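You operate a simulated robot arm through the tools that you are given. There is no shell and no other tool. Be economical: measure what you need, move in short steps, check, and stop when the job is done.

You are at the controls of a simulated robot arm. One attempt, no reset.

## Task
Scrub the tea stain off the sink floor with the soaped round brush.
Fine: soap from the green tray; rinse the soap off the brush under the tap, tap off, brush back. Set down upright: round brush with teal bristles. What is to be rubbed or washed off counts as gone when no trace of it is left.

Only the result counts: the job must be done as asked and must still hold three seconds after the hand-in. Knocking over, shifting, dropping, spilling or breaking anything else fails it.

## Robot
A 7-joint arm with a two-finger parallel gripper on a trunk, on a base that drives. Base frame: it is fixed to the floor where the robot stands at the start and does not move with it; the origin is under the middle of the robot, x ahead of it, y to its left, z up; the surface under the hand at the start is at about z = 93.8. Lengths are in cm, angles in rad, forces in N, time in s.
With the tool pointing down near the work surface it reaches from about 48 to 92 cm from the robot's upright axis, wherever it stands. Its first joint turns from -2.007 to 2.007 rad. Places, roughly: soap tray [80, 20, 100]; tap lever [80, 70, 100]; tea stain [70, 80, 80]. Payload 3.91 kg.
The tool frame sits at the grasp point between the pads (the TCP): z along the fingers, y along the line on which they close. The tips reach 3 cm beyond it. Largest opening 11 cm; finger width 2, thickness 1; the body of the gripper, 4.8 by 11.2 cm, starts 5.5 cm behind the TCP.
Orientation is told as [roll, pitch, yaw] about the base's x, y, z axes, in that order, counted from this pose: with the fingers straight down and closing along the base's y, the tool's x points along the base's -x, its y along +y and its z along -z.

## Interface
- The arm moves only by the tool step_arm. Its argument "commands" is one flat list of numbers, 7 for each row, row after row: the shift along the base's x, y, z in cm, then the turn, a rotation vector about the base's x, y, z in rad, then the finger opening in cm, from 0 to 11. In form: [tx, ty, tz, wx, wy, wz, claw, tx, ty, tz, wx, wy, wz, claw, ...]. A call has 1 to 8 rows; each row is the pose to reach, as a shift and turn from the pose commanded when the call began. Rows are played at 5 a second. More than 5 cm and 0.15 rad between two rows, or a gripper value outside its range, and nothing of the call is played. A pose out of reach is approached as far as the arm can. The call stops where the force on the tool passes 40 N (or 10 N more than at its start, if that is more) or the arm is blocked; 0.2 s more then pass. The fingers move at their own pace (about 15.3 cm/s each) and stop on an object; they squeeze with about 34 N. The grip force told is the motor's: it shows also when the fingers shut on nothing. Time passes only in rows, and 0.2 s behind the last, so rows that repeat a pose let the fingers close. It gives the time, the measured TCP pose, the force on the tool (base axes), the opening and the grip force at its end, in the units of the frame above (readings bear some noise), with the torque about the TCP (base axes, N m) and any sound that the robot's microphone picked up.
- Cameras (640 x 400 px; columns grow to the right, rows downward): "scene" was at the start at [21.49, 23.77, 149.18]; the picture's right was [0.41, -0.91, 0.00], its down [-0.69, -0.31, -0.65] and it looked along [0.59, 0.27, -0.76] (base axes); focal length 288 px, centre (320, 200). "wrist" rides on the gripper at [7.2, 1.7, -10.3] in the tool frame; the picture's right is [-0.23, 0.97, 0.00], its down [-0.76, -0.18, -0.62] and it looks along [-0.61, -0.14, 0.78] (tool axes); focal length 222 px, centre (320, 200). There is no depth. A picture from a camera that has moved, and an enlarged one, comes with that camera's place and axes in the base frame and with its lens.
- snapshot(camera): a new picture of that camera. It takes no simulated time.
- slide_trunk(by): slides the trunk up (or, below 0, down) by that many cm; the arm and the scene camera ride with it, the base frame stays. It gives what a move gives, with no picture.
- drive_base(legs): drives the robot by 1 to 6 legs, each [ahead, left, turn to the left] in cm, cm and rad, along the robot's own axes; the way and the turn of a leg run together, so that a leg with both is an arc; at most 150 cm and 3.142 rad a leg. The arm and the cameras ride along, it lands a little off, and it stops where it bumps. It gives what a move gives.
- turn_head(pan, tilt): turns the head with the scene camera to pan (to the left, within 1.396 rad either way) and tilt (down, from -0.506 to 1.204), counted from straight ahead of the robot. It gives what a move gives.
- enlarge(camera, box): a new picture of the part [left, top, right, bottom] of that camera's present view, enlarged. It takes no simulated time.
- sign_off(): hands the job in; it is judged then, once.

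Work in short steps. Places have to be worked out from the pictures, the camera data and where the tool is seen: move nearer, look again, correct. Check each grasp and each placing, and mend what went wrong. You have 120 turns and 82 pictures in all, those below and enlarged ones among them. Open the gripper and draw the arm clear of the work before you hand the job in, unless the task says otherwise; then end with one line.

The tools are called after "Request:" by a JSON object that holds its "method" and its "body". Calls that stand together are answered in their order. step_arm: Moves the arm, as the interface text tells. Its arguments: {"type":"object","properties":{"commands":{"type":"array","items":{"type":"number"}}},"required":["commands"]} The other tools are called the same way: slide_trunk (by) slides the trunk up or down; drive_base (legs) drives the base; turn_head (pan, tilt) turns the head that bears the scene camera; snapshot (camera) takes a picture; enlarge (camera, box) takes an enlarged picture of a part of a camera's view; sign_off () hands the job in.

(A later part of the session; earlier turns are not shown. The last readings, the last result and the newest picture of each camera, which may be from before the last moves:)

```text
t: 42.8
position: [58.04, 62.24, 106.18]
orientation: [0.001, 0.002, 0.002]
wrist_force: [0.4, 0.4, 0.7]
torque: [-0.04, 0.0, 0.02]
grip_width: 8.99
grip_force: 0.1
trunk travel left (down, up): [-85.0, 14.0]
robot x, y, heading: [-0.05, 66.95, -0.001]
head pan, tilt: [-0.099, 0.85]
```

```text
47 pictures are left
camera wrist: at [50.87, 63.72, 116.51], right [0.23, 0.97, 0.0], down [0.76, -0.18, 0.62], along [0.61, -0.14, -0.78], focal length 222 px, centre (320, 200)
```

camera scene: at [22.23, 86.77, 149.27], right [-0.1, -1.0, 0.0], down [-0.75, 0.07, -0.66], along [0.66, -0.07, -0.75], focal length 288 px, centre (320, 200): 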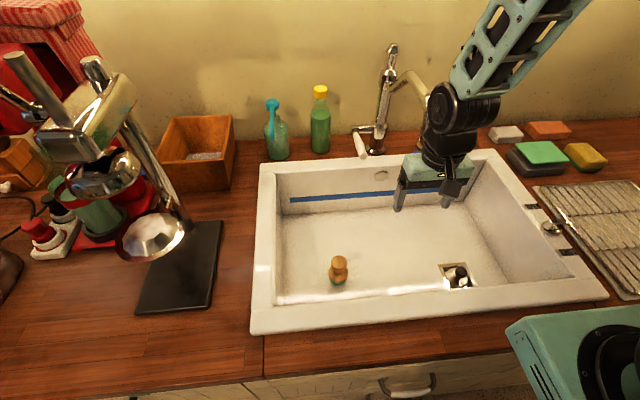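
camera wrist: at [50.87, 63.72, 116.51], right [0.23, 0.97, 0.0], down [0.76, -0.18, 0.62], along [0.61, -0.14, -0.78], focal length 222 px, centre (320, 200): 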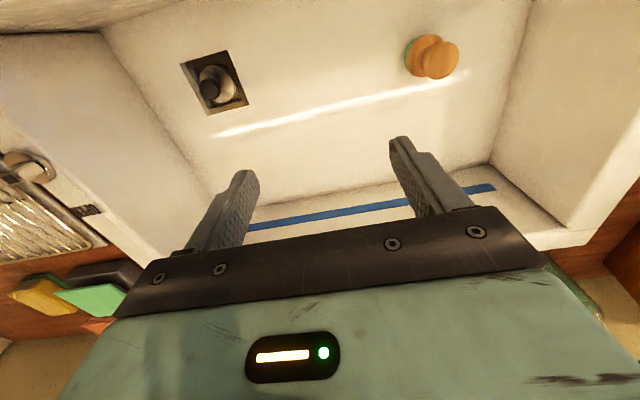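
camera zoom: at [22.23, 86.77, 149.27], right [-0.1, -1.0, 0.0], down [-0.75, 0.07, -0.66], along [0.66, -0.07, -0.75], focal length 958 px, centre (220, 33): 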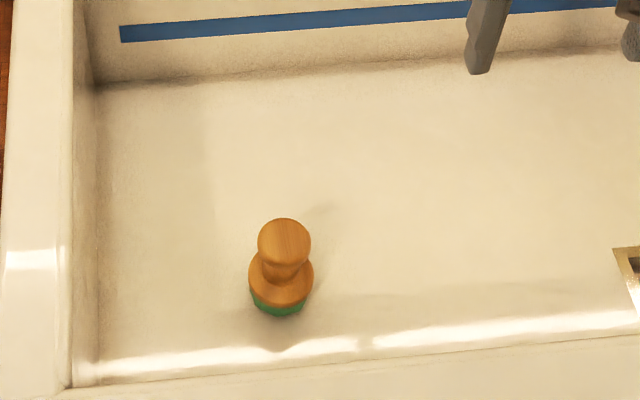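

The stain is gone and the brush stands upright. I'll back off from the spout and pitch the hand up for a wrist-camera look at the tap lever.

Request:
{"method": "step_arm", "body": {"commands": [-3, 1, 0, 0, 0, 0, 9, -4, 4, 0, 0, -0.14, 0, 6, -4, 8, 0, 0, -0.28, 0, 3, -4, 10, 0, 0, -0.42, 0, 0, -4, 10, 0, 0, -0.56, 0, 0, -4, 10, 0, 0, -0.7, 0, 0, -4, 10, 0, 0, -0.84, 0, 0, -4, 10, 0, 0, -0.98, 0, 0]}}

Request:
{"method": "snapshot", "body": {"camera": "wrist"}}

Request:
{"method": "snapshot", "body": {"camera": "scene"}}

Request:
{"method": "enlarge", "body": {"camera": "scene", "box": [310, 30, 470, 190]}}

```text
t: 44.6
position: [56.06, 74.39, 104.86]
orientation: [-0.003, -0.979, 0.002]
wrist_force: [-0.7, -0.5, 0.1]
torque: [0.03, -0.01, 0.02]
grip_width: 0.0
grip_force: 33.4
out of reach, approached as far as the arm can: row 5, 6, 7, 8
trunk travel left (down, up): [-85.0, 14.0]
robot x, y, heading: [-0.21, 66.95, 0.0]
head pan, tilt: [-0.099, 0.85]
```

```text
46 pictures are left
camera wrist: at [43.5, 76.03, 104.65], right [0.13, 0.97, 0.19], down [-0.09, -0.18, 0.98], along [0.99, -0.14, 0.07], focal length 222 px, centre (320, 200)
```

wrist: 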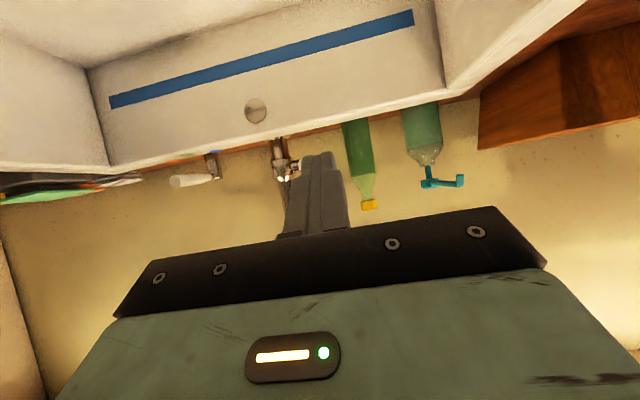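

```text
45 pictures are left
camera scene: at [22.24, 86.66, 149.29], right [-0.1, -1.0, 0.0], down [-0.75, 0.07, -0.66], along [0.66, -0.07, -0.75], focal length 288 px, centre (320, 200)
```

scene: 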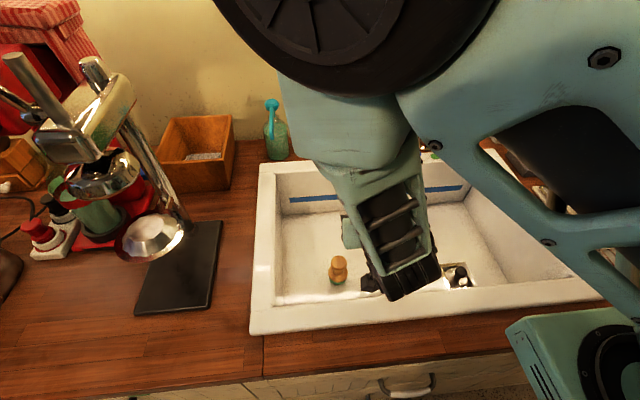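

```text
2.50 times, centred on (390, 110) of scene
camera zoom: at [22.24, 86.66, 149.29], right [-0.1, -1.0, 0.0], down [-0.75, 0.07, -0.66], along [0.66, -0.07, -0.75], focal length 719 px, centre (145, 425)
```

zoom: 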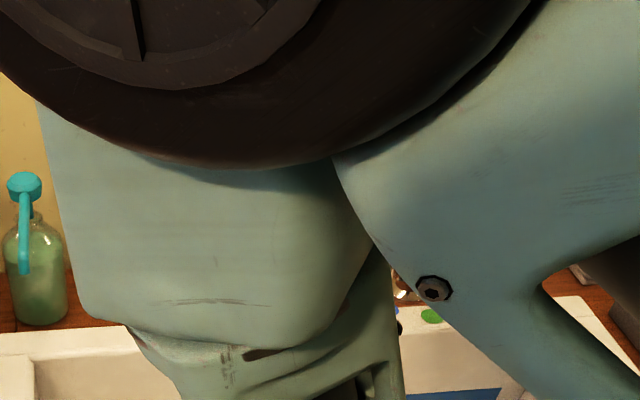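

The arm blocks the head's view and the fingers hide the lever. I'll bring the hand back to vertical and look down at the lever from above, keeping left of the spout.

Request:
{"method": "step_arm", "body": {"commands": [1, 1, 2, 0, 0.14, 0, 5, 1.5, 2, 4, 0, 0.28, 0, 10, 2, 3, 6, 0, 0.42, 0, 11, 2, 4, 8, 0, 0.56, 0, 11, 2, 5, 10, 0, 0.7, 0, 11, 3, 6, 12, 0, 0.84, 0, 11, 5, 7, 14, 0, 0.98, 0, 11, 9, 7, 14, 0, 0.98, 0, 11]}}

Request:
{"method": "step_arm", "body": {"commands": [4, 0, 0, 0, 0, 0, 11, 8, 0, 0, 0, 0, 0, 11]}}

Request:
{"method": "snapshot", "body": {"camera": "wrist"}}

Request:
{"method": "snapshot", "body": {"camera": "scene"}}

```text
t: 46.4
position: [64.82, 81.55, 119.05]
orientation: [0.001, 0.002, 0.002]
wrist_force: [0.2, 0.2, -0.1]
torque: [-0.04, -0.07, 0.0]
grip_width: 11.0
grip_force: 0.0
trunk travel left (down, up): [-85.0, 14.0]
robot x, y, heading: [-0.14, 67.07, 0.0]
head pan, tilt: [-0.099, 0.85]
```

```text
t: 47.0
position: [73.0, 81.49, 118.83]
orientation: [0.0, 0.001, 0.001]
wrist_force: [0.3, 0.1, 0.4]
torque: [-0.01, -0.05, 0.02]
grip_width: 10.99
grip_force: 0.1
trunk travel left (down, up): [-85.0, 14.0]
robot x, y, heading: [-0.19, 66.71, 0.004]
head pan, tilt: [-0.099, 0.85]
```

```text
43 pictures are left
camera wrist: at [65.86, 83.05, 129.23], right [0.23, 0.97, 0.0], down [0.76, -0.18, 0.62], along [0.6, -0.14, -0.78], focal length 222 px, centre (320, 200)
```

wrist: 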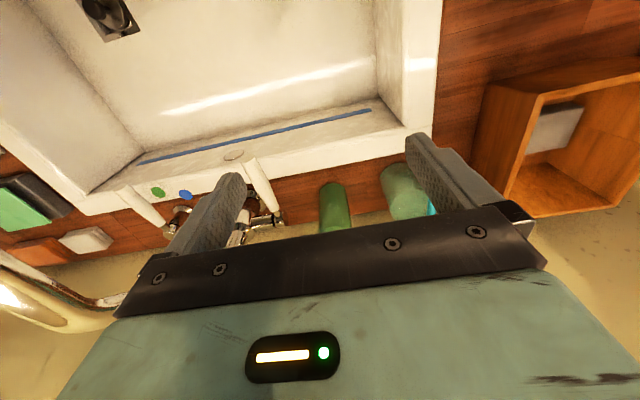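

```text
42 pictures are left
camera scene: at [22.18, 86.72, 149.29], right [-0.1, -1.0, 0.0], down [-0.75, 0.07, -0.66], along [0.66, -0.07, -0.75], focal length 288 px, centre (320, 200)
```

scene: 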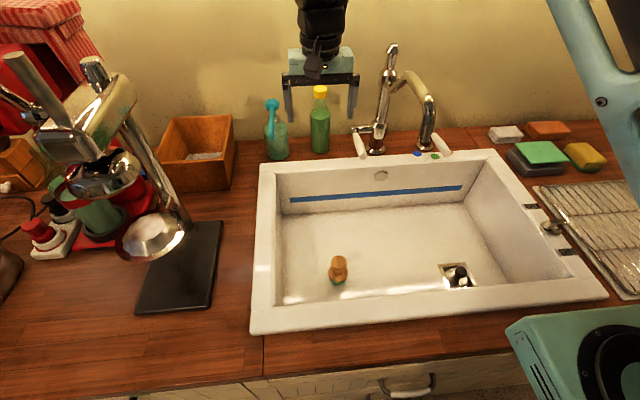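

I'll enlarge the lever in both views.

Request:
{"method": "enlarge", "body": {"camera": "scene", "box": [330, 30, 470, 180]}}

Request:
{"method": "enlarge", "body": {"camera": "wrist", "box": [110, 140, 310, 260]}}

```text
2.67 times, centred on (400, 105) of scene
camera zoom: at [22.18, 86.72, 149.29], right [-0.1, -1.0, 0.0], down [-0.75, 0.07, -0.66], along [0.66, -0.07, -0.75], focal length 767 px, centre (107, 453)
```

zoom: 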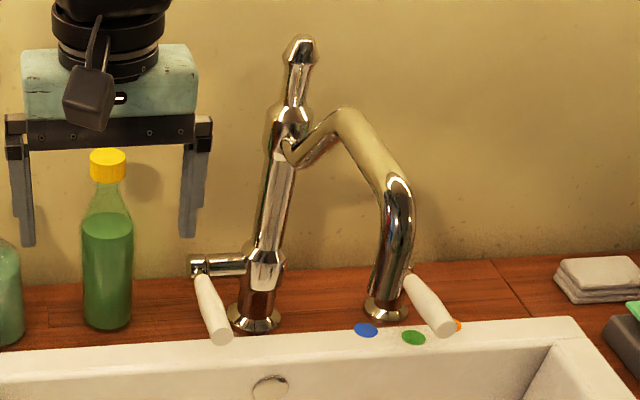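

```text
3.20 times, centred on (210, 200) of wrist
camera zoom: at [65.86, 83.05, 129.23], right [0.23, 0.97, 0.0], down [0.76, -0.18, 0.62], along [0.6, -0.14, -0.78], focal length 711 px, centre (672, 200)
```

zoom: 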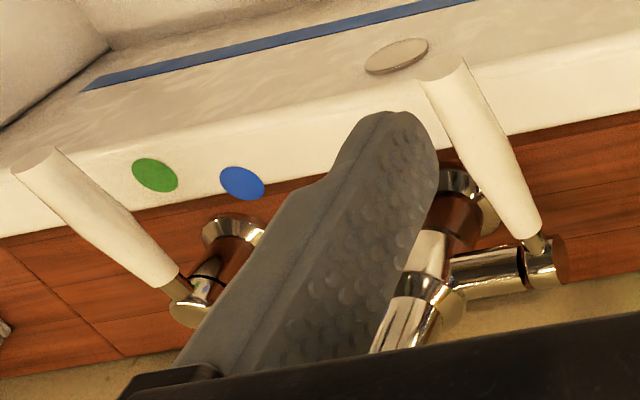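

The lever's handle is horizontal: its pivot is a barrel at (90, 70, 101) and its tip is at (78, 69.7, 101). It turns about a y axis, so lifting should open it. I'll pitch the hand forward with closed fingers and come in under the handle from the front.

Request:
{"method": "step_arm", "body": {"commands": [-2, -0.5, -1, 0, -0.14, 0, 0, -4, -1, -2, 0, -0.28, 0, 0, -6, -1.5, -4, 0, -0.42, 0, 0, -8, -2, -6, 0, -0.56, 0, 0, -9, -2.5, -8, 0, -0.7, 0, 0, -9, -3, -10, 0, -0.84, 0, 0, -9, -3.5, -12, 0, -0.98, 0, 0, -9, -4, -14, 0, -1.12, 0, 0]}}

Request:
{"method": "snapshot", "body": {"camera": "wrist"}}

Request:
{"method": "snapshot", "body": {"camera": "scene"}}

```text
t: 48.8
position: [64.01, 77.46, 105.03]
orientation: [-0.001, -1.119, 0.0]
wrist_force: [0.0, -0.1, -0.3]
torque: [0.01, 0.04, 0.05]
grip_width: 0.0
grip_force: 34.3
trunk travel left (down, up): [-85.0, 14.0]
robot x, y, heading: [0.26, 66.66, -0.002]
head pan, tilt: [-0.099, 0.85]
```

```text
39 pictures are left
camera wrist: at [51.59, 78.98, 102.94], right [0.1, 0.97, 0.2], down [-0.23, -0.18, 0.96], along [0.97, -0.14, 0.21], focal length 222 px, centre (320, 200)
```

wrist: 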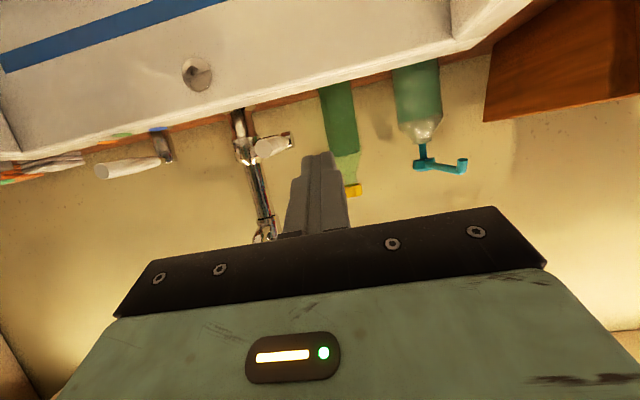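

```text
38 pictures are left
camera scene: at [22.22, 86.67, 149.3], right [-0.1, -1.0, 0.0], down [-0.75, 0.07, -0.66], along [0.66, -0.07, -0.75], focal length 288 px, centre (320, 200)
```

scene: 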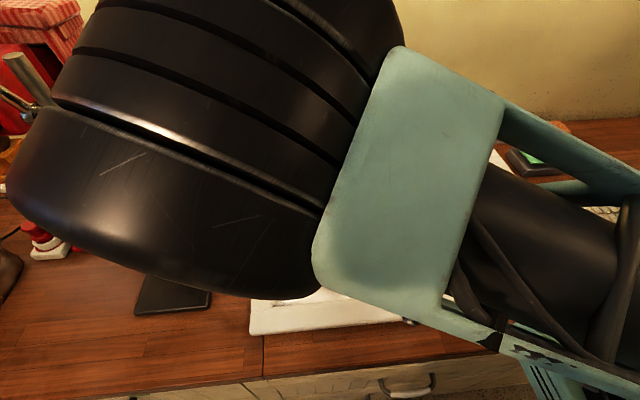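

The view confirms the handle tip at about (78, 70.4, 101.3). I'll continue pitching and approach just in front of it, below its height.

Request:
{"method": "step_arm", "body": {"commands": [1, -1.5, -2, 0, -0.14, 0, 0, 2, -3, -4, 0, -0.28, 0, 0, 4, -5, -6, 0, -0.28, 0, 0, 6, -7, -7, 0, -0.28, 0, 0]}}

Request:
{"method": "snapshot", "body": {"camera": "wrist"}}

```text
t: 49.8
position: [70.07, 70.52, 97.98]
orientation: [0.002, -1.399, -0.001]
wrist_force: [-0.1, 0.6, 0.2]
torque: [-0.01, 0.01, -0.02]
grip_width: 0.0
grip_force: 34.2
trunk travel left (down, up): [-85.0, 14.0]
robot x, y, heading: [-0.22, 67.0, 0.001]
head pan, tilt: [-0.099, 0.85]
```

```text
37 pictures are left
camera wrist: at [58.61, 72.15, 92.55], right [0.04, 0.97, 0.22], down [-0.48, -0.18, 0.86], along [0.87, -0.14, 0.46], focal length 222 px, centre (320, 200)
```

wrist: 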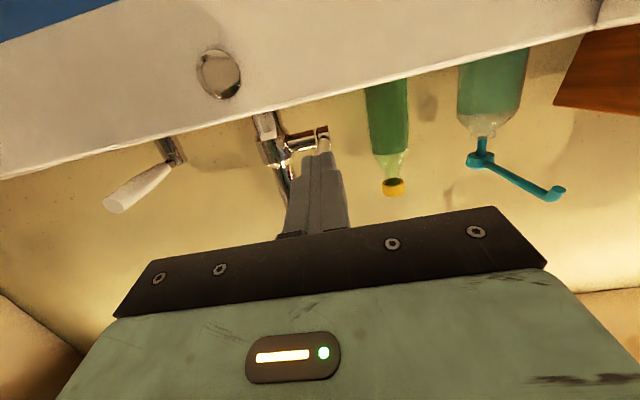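

The fingers are lined up below the handle. I'll slide forward under it, then raise gently.

Request:
{"method": "step_arm", "body": {"commands": [4, -0.4, -0.3, 0, 0, 0, 0, 7, -0.4, -0.3, 0, 0, 0, 0, 9.5, -0.4, -0.3, 0, 0, 0, 0, 9.5, -0.4, 0.5, 0, 0, 0, 0]}}

Request:
{"method": "snapshot", "body": {"camera": "wrist"}}

Request:
{"method": "turn_head", "body": {"pan": 0.3, "tilt": 0.7}}

Request:
{"method": "snapshot", "body": {"camera": "scene"}}

```text
t: 50.8
position: [79.55, 70.1, 98.44]
orientation: [-0.002, -1.396, 0.004]
wrist_force: [0.5, -1.0, -0.5]
torque: [0.0, 0.02, 0.01]
grip_width: 0.01
grip_force: 34.6
trunk travel left (down, up): [-85.0, 14.0]
robot x, y, heading: [-0.04, 67.39, 0.0]
head pan, tilt: [-0.099, 0.85]
```

```text
36 pictures are left
camera wrist: at [68.22, 71.7, 92.94], right [0.04, 0.97, 0.22], down [-0.48, -0.18, 0.86], along [0.88, -0.14, 0.46], focal length 222 px, centre (320, 200)
```

wrist: 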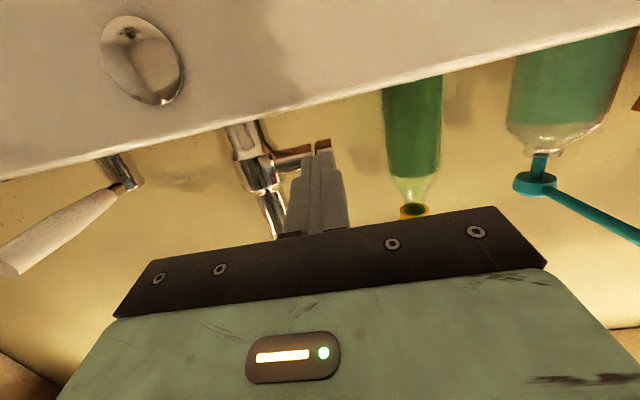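

```text
t: 51.7
position: [79.53, 70.06, 98.34]
orientation: [-0.004, -1.399, 0.006]
wrist_force: [0.1, -0.8, 0.8]
torque: [-0.03, 0.0, 0.01]
grip_width: 0.01
grip_force: 33.1
trunk travel left (down, up): [-85.0, 14.0]
robot x, y, heading: [0.16, 66.86, 0.001]
head pan, tilt: [0.3, 0.7]
```

```text
35 pictures are left
camera scene: at [22.58, 89.98, 150.51], right [0.3, -0.96, 0.0], down [-0.62, -0.19, -0.76], along [0.73, 0.23, -0.64], focal length 288 px, centre (320, 200)
```

scene: 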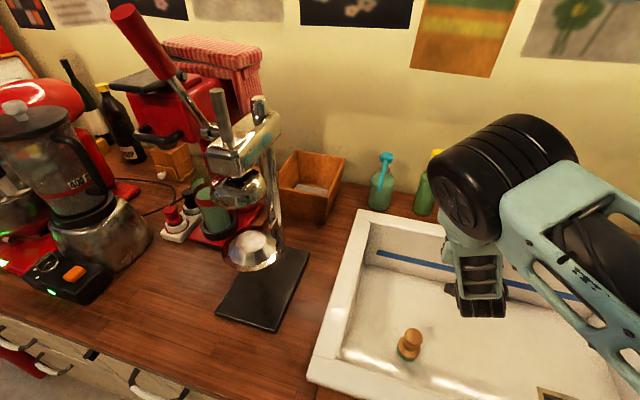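

No contact yet, so I'll raise under the handle gently and watch the force and sound.

Request:
{"method": "step_arm", "body": {"commands": [0, 0, 0.5, 0, 0, 0, 0, 0, 0, 1, 0, 0, 0, 0, 0, 0, 1.6, 0, 0, 0, 0, 0, 0, 2.2, 0, 0, 0, 0]}}

Request:
{"method": "enlarge", "body": {"camera": "wrist", "box": [180, 80, 460, 260]}}

```text
t: 52.7
position: [79.53, 70.27, 100.52]
orientation: [-0.007, -1.397, 0.007]
wrist_force: [0.2, -0.2, -1.1]
torque: [0.0, 0.02, -0.03]
grip_width: 0.0
grip_force: 34.1
trunk travel left (down, up): [-85.0, 14.0]
robot x, y, heading: [0.42, 66.84, -0.001]
head pan, tilt: [0.3, 0.7]
```

```text
2.22 times, centred on (320, 170) of wrist
camera zoom: at [68.13, 71.69, 95.16], right [0.04, 0.97, 0.22], down [-0.48, -0.18, 0.86], along [0.88, -0.14, 0.46], focal length 494 px, centre (320, 267)
```

zoom: 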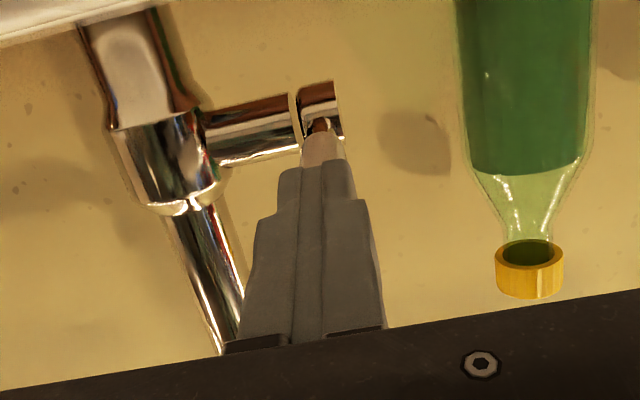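

Request:
{"method": "step_arm", "body": {"commands": [0, 0, 0.5, 0, 0, 0, 0, 0, 0, 1, 0, 0, 0, 0, 0, 0, 1.5, 0, 0, 0, 0, 0, 0, 2, 0, 0, 0, 0]}}

Request:
{"method": "enlarge", "body": {"camera": "wrist", "box": [180, 80, 460, 260]}}

```text
t: 53.7
position: [79.53, 69.99, 102.61]
orientation: [-0.003, -1.398, 0.004]
wrist_force: [-0.6, -0.6, -0.3]
torque: [-0.04, 0.04, -0.06]
grip_width: 0.01
grip_force: 33.9
trunk travel left (down, up): [-85.0, 14.0]
robot x, y, heading: [-0.21, 66.76, -0.0]
head pan, tilt: [0.3, 0.7]
```

```text
2.22 times, centred on (320, 170) of wrist
camera zoom: at [68.14, 71.63, 97.15], right [0.04, 0.97, 0.22], down [-0.48, -0.18, 0.86], along [0.88, -0.14, 0.46], focal length 494 px, centre (320, 267)
```

zoom: 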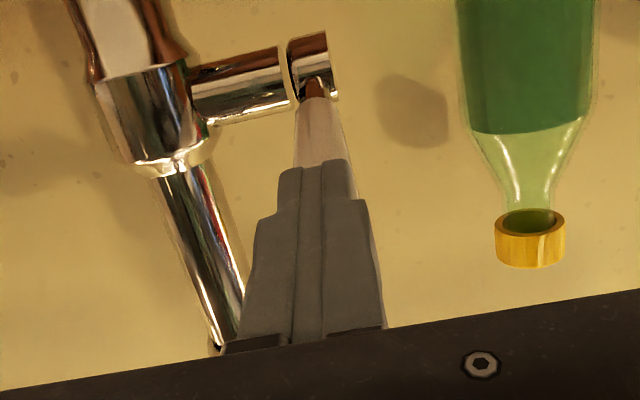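

The handle seems to rise with the fingers, with almost no force. I'll keep raising.

Request:
{"method": "step_arm", "body": {"commands": [0, 0, 1, 0, 0, 0, 0, 0, 0, 2, 0, 0, 0, 0, 0.3, 0, 3, 0, 0, 0, 0, 0.6, 0, 4, 0, 0, 0, 0, 1, 0, 5, 0, 0, 0, 0]}}

Request:
{"method": "snapshot", "body": {"camera": "wrist"}}

```text
t: 54.9
position: [80.47, 70.1, 107.52]
orientation: [-0.004, -1.397, 0.005]
wrist_force: [-0.6, 0.4, 0.9]
torque: [-0.03, 0.02, -0.02]
grip_width: 0.02
grip_force: 33.9
trunk travel left (down, up): [-85.0, 14.0]
robot x, y, heading: [0.33, 66.61, 0.002]
head pan, tilt: [0.3, 0.7]
```

```text
32 pictures are left
camera wrist: at [69.13, 71.69, 102.18], right [0.04, 0.97, 0.22], down [-0.48, -0.18, 0.86], along [0.88, -0.14, 0.46], focal length 222 px, centre (320, 200)
```

wrist: 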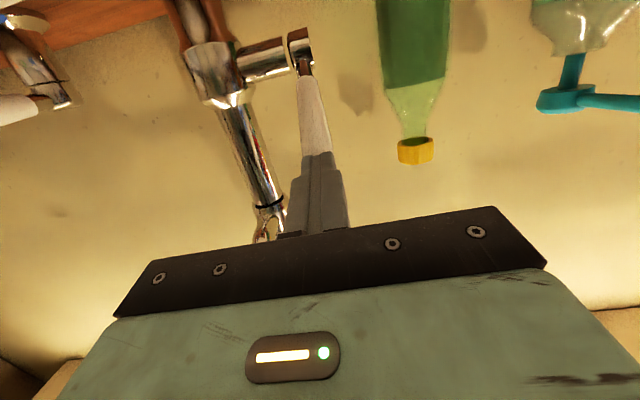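

The handle is raised about 40°. I'll retract straight back and check whether water runs.

Request:
{"method": "step_arm", "body": {"commands": [-3, 0.5, -1, 0, 0, 0, 0, -7, 2, -2, 0, 0, 0, 0, -11, 4, -2, 0, 0, 0, 0, -14, 7, -2, 0, 0, 0, 0]}}

Request:
{"method": "snapshot", "body": {"camera": "wrist"}}

```text
t: 55.9
position: [66.6, 77.01, 105.57]
orientation: [-0.003, -1.398, 0.003]
wrist_force: [-0.5, 0.3, -0.6]
torque: [0.02, -0.01, 0.05]
grip_width: 0.0
grip_force: 33.8
trunk travel left (down, up): [-85.0, 14.0]
robot x, y, heading: [0.15, 66.81, -0.003]
head pan, tilt: [0.3, 0.7]
```

```text
31 pictures are left
camera wrist: at [55.21, 78.58, 100.18], right [0.04, 0.97, 0.22], down [-0.48, -0.18, 0.86], along [0.87, -0.14, 0.46], focal length 222 px, centre (320, 200)
```

wrist: 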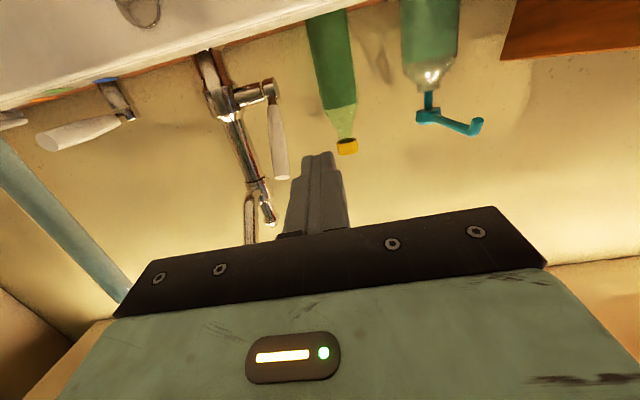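

The water is running: a stream shows at about (65, 62.5), and the handle is staying up. I'll turn the hand back to vertical and fetch the brush.

Request:
{"method": "step_arm", "body": {"commands": [0, 0.2, 0.5, 0, 0.145, 0, 5, 0, 0.4, 1, 0, 0.29, 0, 9, 0, 0.6, 1, 0, 0.435, 0, 9, 0, 0.8, 1, 0, 0.58, 0, 9, 0, 1, 1, 0, 0.725, 0, 9, -1, 1, 1, 0, 0.87, 0, 9, -2, 1, 1, 0, 1.015, 0, 9, -4, 1, 1, 0, 1.16, 0, 9]}}

Request:
{"method": "step_arm", "body": {"commands": [-2, 0, 0, 0, 0.12, 0, 9, -4.55, 0.06, 0, 0, 0.24, 0, 9, -4.55, 0.06, -4, 0, 0.24, 0, 9]}}

Request:
{"method": "snapshot", "body": {"camera": "wrist"}}

Request:
{"method": "turn_head", "body": {"pan": -0.1, "tilt": 0.8}}

Request:
{"method": "snapshot", "body": {"camera": "scene"}}

```text
t: 57.7
position: [62.51, 78.15, 106.6]
orientation: [0.0, -0.236, 0.001]
wrist_force: [0.0, 1.1, 0.1]
torque: [-0.02, -0.03, -0.02]
grip_width: 9.0
grip_force: 0.1
trunk travel left (down, up): [-85.0, 14.0]
robot x, y, heading: [-0.16, 67.12, 0.006]
head pan, tilt: [0.3, 0.7]
```

```text
t: 58.5
position: [57.96, 78.29, 102.51]
orientation: [0.002, 0.001, 0.001]
wrist_force: [0.1, 0.1, 0.2]
torque: [-0.01, -0.06, -0.02]
grip_width: 8.97
grip_force: 0.1
trunk travel left (down, up): [-85.0, 14.0]
robot x, y, heading: [0.05, 66.84, 0.001]
head pan, tilt: [0.3, 0.7]
```

```text
30 pictures are left
camera wrist: at [50.79, 79.83, 112.82], right [0.23, 0.97, 0.0], down [0.76, -0.18, 0.62], along [0.6, -0.14, -0.78], focal length 222 px, centre (320, 200)
```

wrist: 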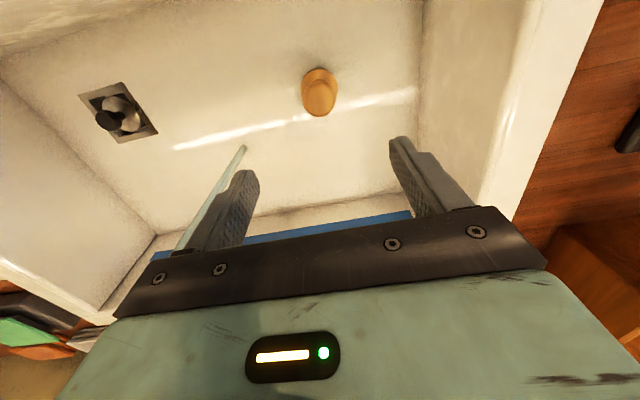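

```text
t: 59.4
position: [57.93, 78.22, 102.51]
orientation: [-0.001, 0.003, 0.001]
wrist_force: [0.4, 0.4, -0.3]
torque: [0.02, -0.03, 0.0]
grip_width: 8.99
grip_force: 0.1
trunk travel left (down, up): [-85.0, 14.0]
robot x, y, heading: [-0.1, 66.66, 0.001]
head pan, tilt: [-0.099, 0.799]
```

```text
29 pictures are left
camera scene: at [22.49, 86.68, 149.69], right [-0.1, -1.0, 0.0], down [-0.71, 0.07, -0.7], along [0.69, -0.07, -0.72], focal length 288 px, centre (320, 200)
```

scene: 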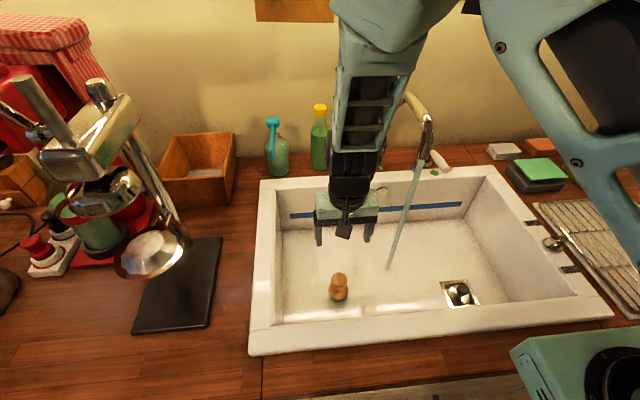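

The stream falls at (64, 62.5) and the water drains. The brush is still upright at (58.1, 78.1), so I'll go down and grasp it.

Request:
{"method": "step_arm", "body": {"commands": [0.1, -0.1, -4.9, 0, 0, 0, 9, 0.1, -0.1, -9.8, 0, 0, 0, 9, 0.1, -0.1, -14.7, 0, 0, 0, 9, 0.1, -0.1, -18, 0, 0, 0, 9, 0.1, -0.1, -20.3, 0, 0, 0, 9, 0.1, -0.1, -20.3, 0, 0, 0, 5, 0.1, -0.1, -20.3, 0, 0, 0, 2, 0.1, -0.1, -20.3, 0, 0, 0, 2]}}

Request:
{"method": "step_arm", "body": {"commands": [0, 0, 0, 0, 0, 0, 2, 0, 0, 2, 0, 0, 0, 2, 0, 0, 6, 0, 0, 0, 2, 0, 0, 10, 0, 0, 0, 2, 0, 0, 14, 0, 0, 0, 2, 0, 0, 18, 0, 0, 0, 2]}}

Request:
{"method": "snapshot", "body": {"camera": "wrist"}}

```text
t: 61.1
position: [58.1, 78.07, 82.33]
orientation: [0.001, 0.003, 0.001]
wrist_force: [-0.3, 0.5, -0.4]
torque: [0.0, -0.03, 0.01]
grip_width: 3.88
grip_force: 34.2
trunk travel left (down, up): [-85.0, 14.0]
robot x, y, heading: [-0.12, 67.07, -0.0]
head pan, tilt: [-0.099, 0.799]
```

```text
t: 62.5
position: [58.11, 78.07, 100.36]
orientation: [-0.001, 0.003, -0.002]
wrist_force: [-0.1, -0.7, -0.4]
torque: [-0.03, -0.01, 0.03]
grip_width: 3.88
grip_force: 34.5
trunk travel left (down, up): [-85.0, 14.0]
robot x, y, heading: [0.27, 66.98, 0.001]
head pan, tilt: [-0.099, 0.799]
```

```text
28 pictures are left
camera wrist: at [50.96, 79.66, 110.62], right [0.23, 0.97, 0.0], down [0.76, -0.18, 0.62], along [0.6, -0.14, -0.78], focal length 222 px, centre (320, 200)
```

wrist: 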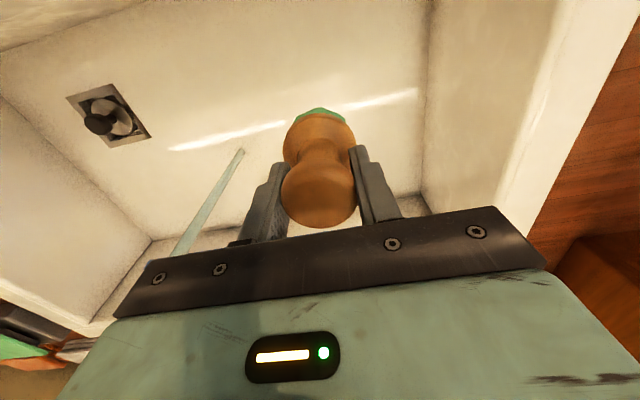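

The brush is held. I'll tilt it forward about 1 rad so the hand stays in front of and below the spout, then slide the bristles into the stream.

Request:
{"method": "step_arm", "body": {"commands": [1, 0, 0.5, 0, -0.145, 0, 2, 2, 0, 0.5, 0, -0.29, 0, 2, 3, 0, 0.5, 0, -0.435, 0, 2, 3, 0, 0.5, 0, -0.58, 0, 2, 3, 0, 0.5, 0, -0.725, 0, 2, 2.5, 0, 0, 0, -0.87, 0, 2, 2, -1, -0.5, 0, -1.0, 0, 2, 1.4, -3, -1, 0, -1.0, 0, 2]}}

Request:
{"method": "snapshot", "body": {"camera": "wrist"}}

Request:
{"method": "snapshot", "body": {"camera": "scene"}}

```text
t: 64.3
position: [59.44, 74.98, 99.25]
orientation: [0.0, -0.999, 0.002]
wrist_force: [-1.0, 1.0, -0.5]
torque: [0.0, -0.02, 0.01]
grip_width: 3.93
grip_force: 34.4
trunk travel left (down, up): [-85.0, 14.0]
robot x, y, heading: [0.29, 66.62, 0.0]
head pan, tilt: [-0.099, 0.799]
```

```text
27 pictures are left
camera wrist: at [46.87, 76.65, 98.76], right [0.12, 0.97, 0.19], down [-0.11, -0.18, 0.98], along [0.99, -0.14, 0.09], focal length 222 px, centre (320, 200)
```

wrist: 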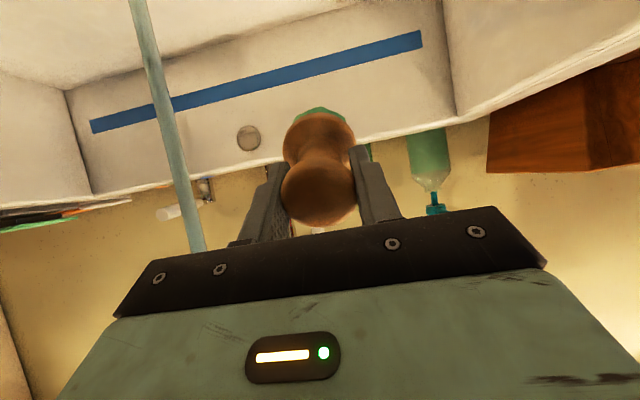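

```text
26 pictures are left
camera scene: at [22.47, 86.7, 149.69], right [-0.1, -1.0, 0.0], down [-0.71, 0.07, -0.7], along [0.69, -0.07, -0.72], focal length 288 px, centre (320, 200)
```

scene: 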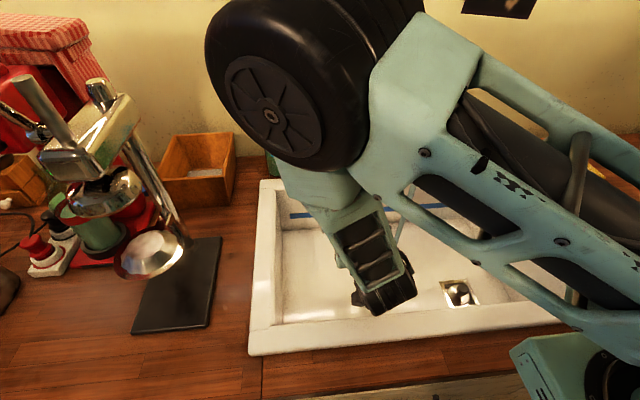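

The stream is at y≈63 for x 64. I'll slide 12 cm right so the bristles enter it, then dwell with small moves.

Request:
{"method": "step_arm", "body": {"commands": [0, -4, 0, 0, 0, 0, 2, 0, -8, 0, 0, 0, 0, 2, 0, -11, 0, 0, 0, 0, 2, 0, -12, 0, 0, 0, 0, 2, 0, -12.5, 0, 0, 0, 0, 2, 0, -12, 0, 0, 0, 0, 2]}}

Request:
{"method": "snapshot", "body": {"camera": "wrist"}}

```text
t: 65.8
position: [59.81, 63.16, 98.92]
orientation: [-0.003, -0.998, 0.002]
wrist_force: [0.3, -0.8, -0.5]
torque: [-0.01, 0.06, 0.02]
grip_width: 3.89
grip_force: 34.1
out of reach, approached as far as the arm can: row 4, 5, 6
trunk travel left (down, up): [-85.0, 14.0]
robot x, y, heading: [0.18, 66.52, -0.001]
head pan, tilt: [-0.099, 0.799]
```

```text
25 pictures are left
camera wrist: at [47.32, 64.76, 98.4], right [0.12, 0.97, 0.19], down [-0.11, -0.18, 0.98], along [0.99, -0.14, 0.09], focal length 222 px, centre (320, 200)
```

wrist: 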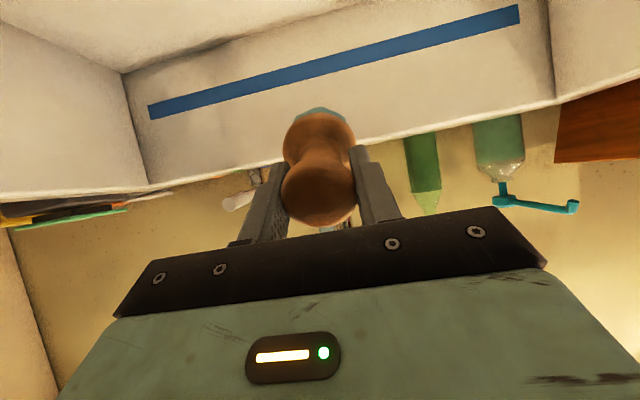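

The stream now seems to end on the brush. I'll dwell with small moves and zoom in on the bristles.

Request:
{"method": "step_arm", "body": {"commands": [0.8, 0.5, 0, 0, 0, 0, 2, 1.5, 0, 0, 0, 0, 0, 2, 0.8, -0.5, 0, 0, 0, 0, 2, 0.3, 0, 0, 0, 0, 0, 2, 1, 1, 0, 0, 0, 0, 2, 1.5, 0, 0, 0, 0, 0, 2, 1, -1, 0, 0, 0, 0, 2, 0.5, 0, 0, 0, 0, 0, 2]}}

Request:
{"method": "enlarge", "body": {"camera": "wrist", "box": [240, 60, 400, 180]}}

```text
t: 67.5
position: [60.53, 63.26, 98.91]
orientation: [-0.001, -0.998, 0.001]
wrist_force: [-1.1, 0.7, -0.4]
torque: [0.0, 0.01, 0.02]
grip_width: 3.9
grip_force: 34.1
trunk travel left (down, up): [-85.0, 14.0]
robot x, y, heading: [0.22, 66.92, 0.002]
head pan, tilt: [-0.099, 0.799]
```

```text
3.33 times, centred on (320, 120) of wrist
camera zoom: at [47.85, 64.82, 98.41], right [0.12, 0.97, 0.19], down [-0.11, -0.18, 0.98], along [0.99, -0.14, 0.09], focal length 740 px, centre (320, 467)
```

zoom: 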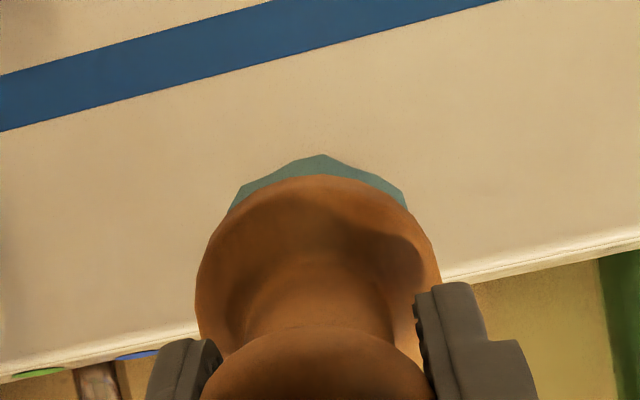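

The bristles have turned from green toward teal. I'll rinse longer, moving the head around in the stream.

Request:
{"method": "step_arm", "body": {"commands": [-0.5, 1.2, 0, 0, 0, 0, 2, -0.5, -1.2, 0, 0, 0, 0, 2, 0.5, 1, 1, 0, 0, 0, 2, 0.5, -1, 1, 0, 0, 0, 2, 1, 1, 0, 0, 0, 0, 2, 1, -1, 0, 0, 0, 0, 2, 0, 0, 0, 0, 0, 0, 2, 0, 0, 0, 0, 0, 0, 2]}}

Request:
{"method": "enlarge", "body": {"camera": "wrist", "box": [240, 60, 400, 180]}}

```text
t: 69.3
position: [60.19, 63.23, 98.88]
orientation: [0.001, -0.996, 0.002]
wrist_force: [-0.6, 0.7, -0.8]
torque: [0.04, -0.01, 0.03]
grip_width: 3.88
grip_force: 34.1
trunk travel left (down, up): [-85.0, 14.0]
robot x, y, heading: [0.32, 66.68, 0.0]
head pan, tilt: [-0.099, 0.799]
```

```text
3.33 times, centred on (320, 120) of wrist
camera zoom: at [47.79, 64.84, 98.32], right [0.12, 0.97, 0.19], down [-0.11, -0.18, 0.98], along [0.99, -0.14, 0.09], focal length 740 px, centre (320, 467)
```

zoom: 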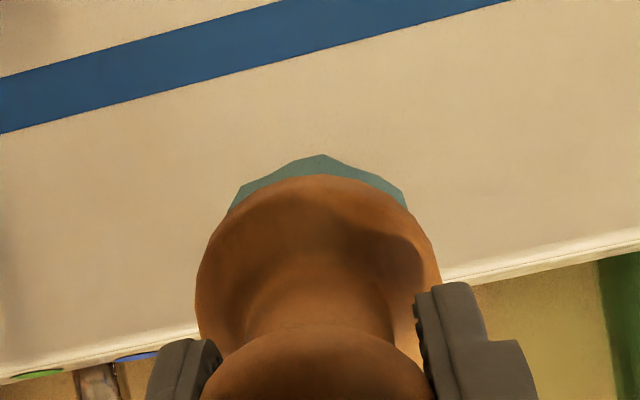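

The colour is stable now. I'll move out of the stream, bring the tool upright, and check the bristles from the head camera.

Request:
{"method": "step_arm", "body": {"commands": [0, 4, 0, 0, 0, 0, 2, 0.5, 8, 0.5, 0, 0, 0, 2, 1, 12, 1, 0, 0.145, 0, 2, 1.5, 14, 1.5, 0, 0.29, 0, 2, 1.5, 14, 2, 0, 0.435, 0, 2, 1.5, 14, 2.5, 0, 0.58, 0, 2, 1, 14, 3, 0, 0.725, 0, 2, 0, 14, 3, 0, 0.87, 0, 2]}}

Request:
{"method": "step_arm", "body": {"commands": [-1.5, 0, 1, 0, 0.13, 0, 2, -4, 0, 2, 0, 0.13, 0, 2, -6, 0, 4, 0, 0.13, 0, 2]}}

Request:
{"method": "snapshot", "body": {"camera": "scene"}}

Request:
{"method": "enlarge", "body": {"camera": "scene", "box": [290, 200, 390, 280]}}

```text
t: 71.2
position: [60.45, 77.15, 102.04]
orientation: [0.0, -0.128, 0.001]
wrist_force: [-0.1, -0.6, -1.0]
torque: [-0.01, -0.02, 0.0]
grip_width: 3.9
grip_force: 33.9
trunk travel left (down, up): [-85.0, 14.0]
robot x, y, heading: [-0.03, 67.0, 0.004]
head pan, tilt: [-0.099, 0.799]
```

```text
t: 72.0
position: [54.39, 77.32, 105.93]
orientation: [0.0, 0.004, 0.001]
wrist_force: [1.1, -0.3, -0.7]
torque: [-0.05, 0.02, -0.02]
grip_width: 3.9
grip_force: 33.9
trunk travel left (down, up): [-85.0, 14.0]
robot x, y, heading: [0.1, 67.01, 0.002]
head pan, tilt: [-0.099, 0.799]
```

```text
22 pictures are left
camera scene: at [22.54, 86.69, 149.67], right [-0.1, -1.0, 0.0], down [-0.71, 0.07, -0.7], along [0.69, -0.07, -0.72], focal length 288 px, centre (320, 200)
```

scene: 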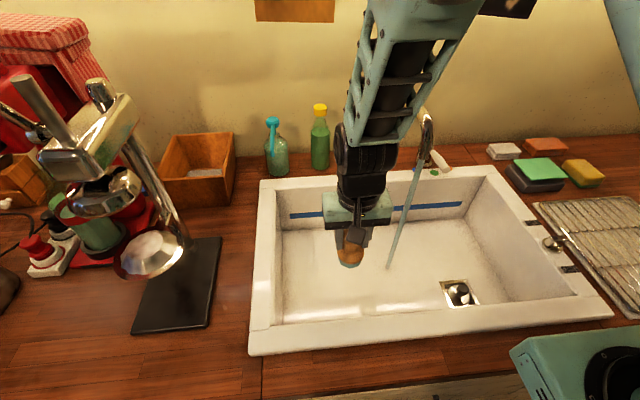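

```text
5.00 times, centred on (340, 240) of scene
camera zoom: at [22.54, 86.69, 149.67], right [-0.1, -1.0, 0.0], down [-0.71, 0.07, -0.7], along [0.69, -0.07, -0.72], focal length 1438 px, centre (220, 0)
```

zoom: 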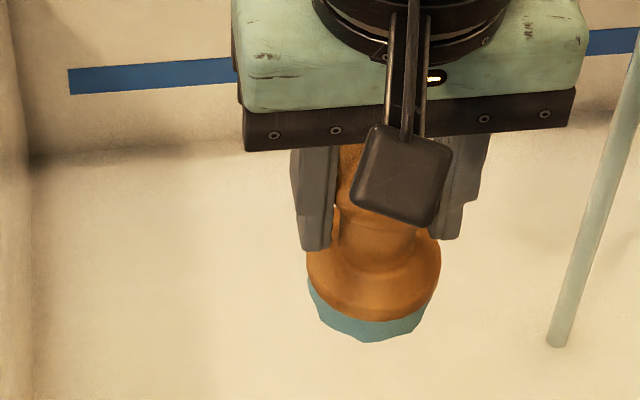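

The bristles are teal again, only paler, as if wet. I'll carry the brush to the rack, passing well in front of the spout.

Request:
{"method": "step_arm", "body": {"commands": [-2, -3, 1, 0, 0, 0, 2, -3, -7, 1, 0, 0, 0, 2, -3.2, -11.5, 1, 0, 0, 0, 2, -3.2, -16, 1, 0, 0, 0, 2, -3.2, -20.5, 1, 0, 0, 0, 2, -3.2, -25, 1, 0, 0, 0, 2, -3.2, -29.5, 1, 0, 0, 0, 2, -2.5, -34, 1, 0, 0, 0, 2]}}

Request:
{"method": "drive_base", "body": {"legs": [[0, -20, 0]]}}

```text
t: 73.8
position: [51.88, 43.1, 106.97]
orientation: [-0.001, 0.004, 0.006]
wrist_force: [-0.7, 1.0, -0.9]
torque: [-0.06, 0.0, 0.02]
grip_width: 3.9
grip_force: 33.8
trunk travel left (down, up): [-85.0, 14.0]
robot x, y, heading: [0.1, 66.96, 0.001]
head pan, tilt: [-0.099, 0.799]
```

```text
t: 75.4
position: [51.83, 22.66, 107.03]
orientation: [0.0, 0.003, -0.002]
wrist_force: [-0.9, 0.0, -1.4]
torque: [0.0, 0.01, 0.0]
grip_width: 3.89
grip_force: 34.2
trunk travel left (down, up): [-85.0, 14.0]
robot x, y, heading: [-0.14, 46.32, -0.001]
head pan, tilt: [-0.099, 0.799]
```

Now I'll move above the original spot (48.03, 11.97) and look.

Request:
{"method": "step_arm", "body": {"commands": [-1, -3, 0, 0, 0, 0, 2, -2, -6, 0, 0, 0, 0, 2, -3, -9, 0, 0, 0, 0, 2, -3.8, -10.7, 0, 0, 0, 0, 2, -3.8, -10.7, -2, 0, 0, 0, 2]}}

Request:
{"method": "turn_head", "body": {"pan": -0.6, "tilt": 0.85}}

Request:
{"method": "enlarge", "body": {"camera": "scene", "box": [380, 110, 480, 210]}}

```text
t: 76.6
position: [48.04, 11.91, 105.06]
orientation: [-0.001, 0.002, -0.002]
wrist_force: [-0.6, 0.1, -0.3]
torque: [0.0, -0.04, 0.02]
grip_width: 3.89
grip_force: 34.1
trunk travel left (down, up): [-85.0, 14.0]
robot x, y, heading: [-0.05, 46.81, 0.003]
head pan, tilt: [-0.099, 0.799]
```

```text
t: 77.5
position: [48.15, 11.81, 105.04]
orientation: [-0.002, 0.002, -0.002]
wrist_force: [1.0, 0.3, -0.5]
torque: [-0.02, -0.01, 0.01]
grip_width: 3.88
grip_force: 34.0
trunk travel left (down, up): [-85.0, 14.0]
robot x, y, heading: [0.06, 46.71, -0.003]
head pan, tilt: [-0.6, 0.85]
```

```text
4.00 times, centred on (430, 160) of scene
camera zoom: at [20.95, 62.77, 149.28], right [-0.57, -0.82, 0.0], down [-0.62, 0.43, -0.66], along [0.54, -0.37, -0.75], focal length 1150 px, centre (-120, 360)
```

zoom: 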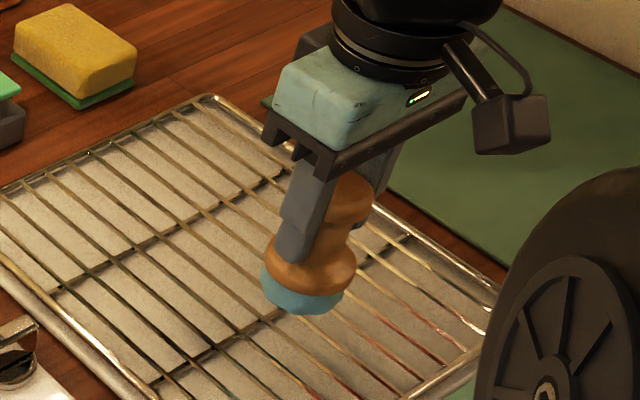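

The bristles are bluish-teal with no green left, so the soap is off. I'll lower onto the rack.

Request:
{"method": "step_arm", "body": {"commands": [0, 0.1, -2, 0, 0, 0, 2, 0, 0.1, -3.4, 0, 0, 0, 2, 0, 0.1, -3.7, 0, 0, 0, 2, 0, 0.1, -3.9, 0, 0, 0, 2]}}

```text
t: 78.5
position: [48.11, 12.07, 101.02]
orientation: [0.002, 0.003, -0.002]
wrist_force: [-0.1, 0.1, -0.1]
torque: [-0.02, -0.04, 0.02]
grip_width: 3.89
grip_force: 34.1
trunk travel left (down, up): [-85.0, 14.0]
robot x, y, heading: [0.04, 47.01, -0.003]
head pan, tilt: [-0.6, 0.85]
```

Request:
{"method": "step_arm", "body": {"commands": [0, 0, -0.1, 0, 0, 0, 2, 0, 0, -0.2, 0, 0, 0, 2]}}

```text
t: 79.1
position: [48.07, 12.01, 101.03]
orientation: [-0.001, 0.0, -0.003]
wrist_force: [-0.7, 1.0, 28.8]
torque: [0.03, 0.09, -0.01]
grip_width: 3.9
grip_force: 34.0
trunk travel left (down, up): [-85.0, 14.0]
robot x, y, heading: [0.16, 46.43, -0.004]
head pan, tilt: [-0.6, 0.85]
```

It is firmly seated. I'll ease up slightly, open, and rise.

Request:
{"method": "step_arm", "body": {"commands": [0, 0, 0.18, 0, 0, 0, 2, 0, 0, 0.18, 0, 0, 0, 5, 0, 0, 0.18, 0, 0, 0, 10, 0, 0, 0.18, 0, 0, 0, 10, 0, 0, 5, 0, 0, 0, 10, 0, 0, 9.8, 0, 0, 0, 10, 0, 0, 14.5, 0, 0, 0, 10]}}

Request:
{"method": "enlarge", "body": {"camera": "scene", "box": [300, 80, 480, 220]}}

```text
t: 80.7
position: [48.12, 12.05, 115.32]
orientation: [0.003, 0.004, -0.002]
wrist_force: [-0.2, -0.6, -0.2]
torque: [0.04, 0.03, 0.0]
grip_width: 9.99
grip_force: 0.1
trunk travel left (down, up): [-85.0, 14.0]
robot x, y, heading: [0.36, 46.62, -0.003]
head pan, tilt: [-0.6, 0.85]
```

```text
2.86 times, centred on (390, 150) of scene
camera zoom: at [20.99, 62.72, 149.27], right [-0.57, -0.82, 0.0], down [-0.62, 0.43, -0.66], along [0.54, -0.37, -0.75], focal length 821 px, centre (120, 343)
```

zoom: 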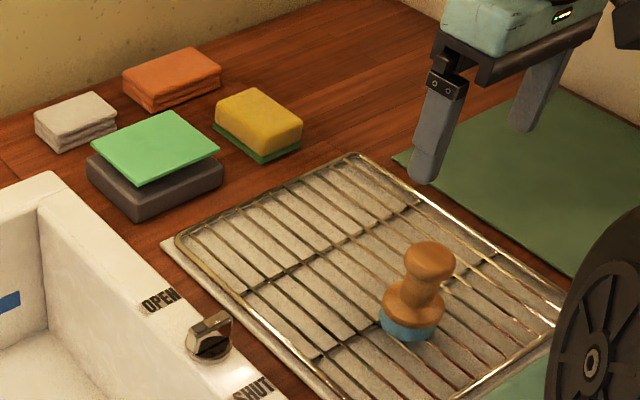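

The brush stands upright in its place. Next is turning the tap off, so I'll go back left.

Request:
{"method": "step_arm", "body": {"commands": [1, 4.5, 0, 0, 0, 0, 6, 2, 9, 0, 0, 0, 0, 0, 3, 13.5, 0, 0, 0, 0, 0, 3.5, 18, 0, 0, 0, 0, 0, 3.5, 22.5, 0, 0, 0, 0, 0, 3.5, 27, 0, 0, 0, 0, 0, 3.5, 31, 0, 0, 0, 0, 0]}}

Request:
{"method": "drive_base", "body": {"legs": [[0, 20.3, 0]]}}

Request:
{"method": "step_arm", "body": {"commands": [-0.5, 4.5, -2, 0, 0, 0, 0, -0.5, 9, -4, 0, 0, 0, 0, 0, 12.5, -5, 0, -0.1, 0, 0, 3, 14.5, -5, 0, -0.24, 0, 0, 6, 15.5, -5, 0, -0.38, 0, 0, 9, 15.5, -5, 0, -0.52, 0, 0, 12, 15.5, -5, 0, -0.66, 0, 0, 13, 15.5, -5, 0, -0.8, 0, 0]}}

```text
t: 82.3
position: [51.6, 43.15, 115.39]
orientation: [0.001, 0.004, -0.003]
wrist_force: [0.3, -0.3, 0.3]
torque: [0.04, -0.02, 0.0]
grip_width: 0.02
grip_force: 34.1
trunk travel left (down, up): [-85.0, 14.0]
robot x, y, heading: [-0.13, 46.72, 0.002]
head pan, tilt: [-0.6, 0.85]
```

```text
t: 83.9
position: [51.66, 63.18, 115.4]
orientation: [0.0, 0.003, -0.003]
wrist_force: [0.3, -0.2, 0.3]
torque: [0.0, 0.01, -0.02]
grip_width: 0.0
grip_force: 33.9
trunk travel left (down, up): [-85.0, 14.0]
robot x, y, heading: [0.34, 66.77, -0.001]
head pan, tilt: [-0.6, 0.85]
```

```text
t: 85.7
position: [65.73, 76.66, 110.36]
orientation: [-0.008, -0.803, -0.045]
wrist_force: [0.2, -0.5, -1.2]
torque: [0.04, -0.04, 0.05]
grip_width: 0.0
grip_force: 33.5
trunk travel left (down, up): [-85.0, 14.0]
robot x, y, heading: [0.19, 67.03, 0.001]
head pan, tilt: [-0.6, 0.85]
```

The pose is about 2 cm and 0.045 rad off the command. I'll look before continuing.

Request:
{"method": "step_arm", "body": {"commands": [0, 0, 0, 0, 0, 0, 0]}}

Request:
{"method": "turn_head", "body": {"pan": -0.2, "tilt": 0.75}}

Request:
{"method": "snapshot", "body": {"camera": "scene"}}

Request:
{"method": "snapshot", "body": {"camera": "wrist"}}

```text
t: 86.3
position: [66.13, 76.32, 110.39]
orientation: [0.005, -0.8, -0.062]
wrist_force: [-0.2, 0.5, -0.1]
torque: [-0.03, -0.02, 0.0]
grip_width: 0.0
grip_force: 34.1
trunk travel left (down, up): [-85.0, 14.0]
robot x, y, heading: [0.2, 67.02, -0.003]
head pan, tilt: [-0.6, 0.85]
stopped in row 1: the arm was blocked; the commanded pose is now the measured one
```

```text
t: 87.2
position: [65.85, 76.54, 110.28]
orientation: [-0.002, -0.799, -0.052]
wrist_force: [0.6, 0.1, -0.1]
torque: [0.0, 0.02, -0.01]
grip_width: 0.0
grip_force: 34.0
trunk travel left (down, up): [-85.0, 14.0]
robot x, y, heading: [0.07, 66.59, -0.001]
head pan, tilt: [-0.201, 0.75]
```

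```text
18 pictures are left
camera scene: at [22.66, 85.73, 150.08], right [-0.2, -0.98, 0.0], down [-0.67, 0.14, -0.73], along [0.72, -0.15, -0.68], focal length 288 px, centre (320, 200)
```

scene: 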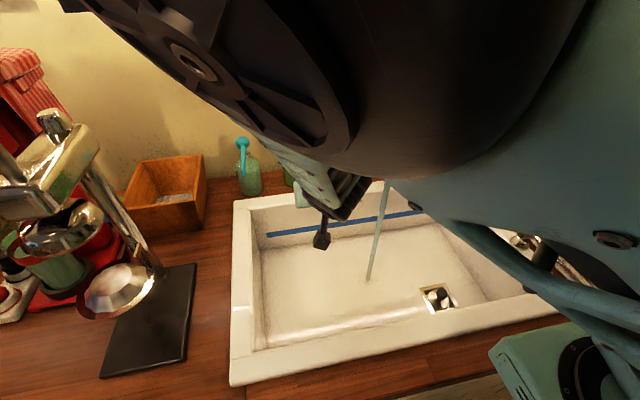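

```text
17 pictures are left
camera wrist: at [53.59, 78.8, 112.33], right [0.21, 0.96, 0.16], down [0.08, -0.18, 0.98], along [0.97, -0.19, -0.11], focal length 222 px, centre (320, 200)
```

wrist: 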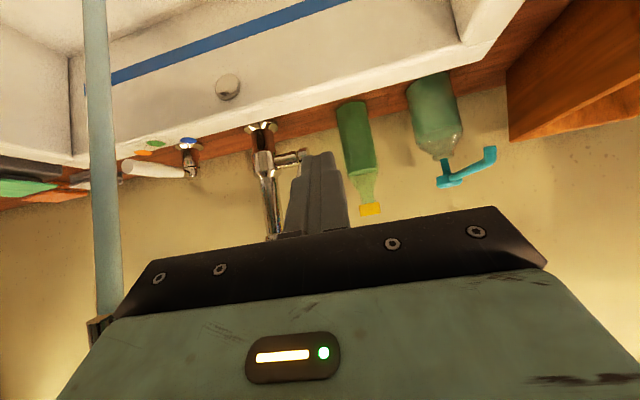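

The elbow is probably pressing against the robot's own head. Moving forward and down should relieve it, so I'll do that before pitching further.

Request:
{"method": "step_arm", "body": {"commands": [2, 0, -1, 0, 0, 0, 0, 4, 0, -2, 0, 0, 0.03, 0, 5, 0, -3, 0, 0, 0.055, 0]}}

```text
t: 88.0
position: [70.9, 76.43, 107.37]
orientation: [0.0, -0.799, 0.001]
wrist_force: [-0.1, -0.3, -0.7]
torque: [0.0, 0.01, -0.02]
grip_width: 0.01
grip_force: 34.0
trunk travel left (down, up): [-85.0, 14.0]
robot x, y, heading: [-0.2, 67.03, -0.002]
head pan, tilt: [-0.201, 0.75]
```

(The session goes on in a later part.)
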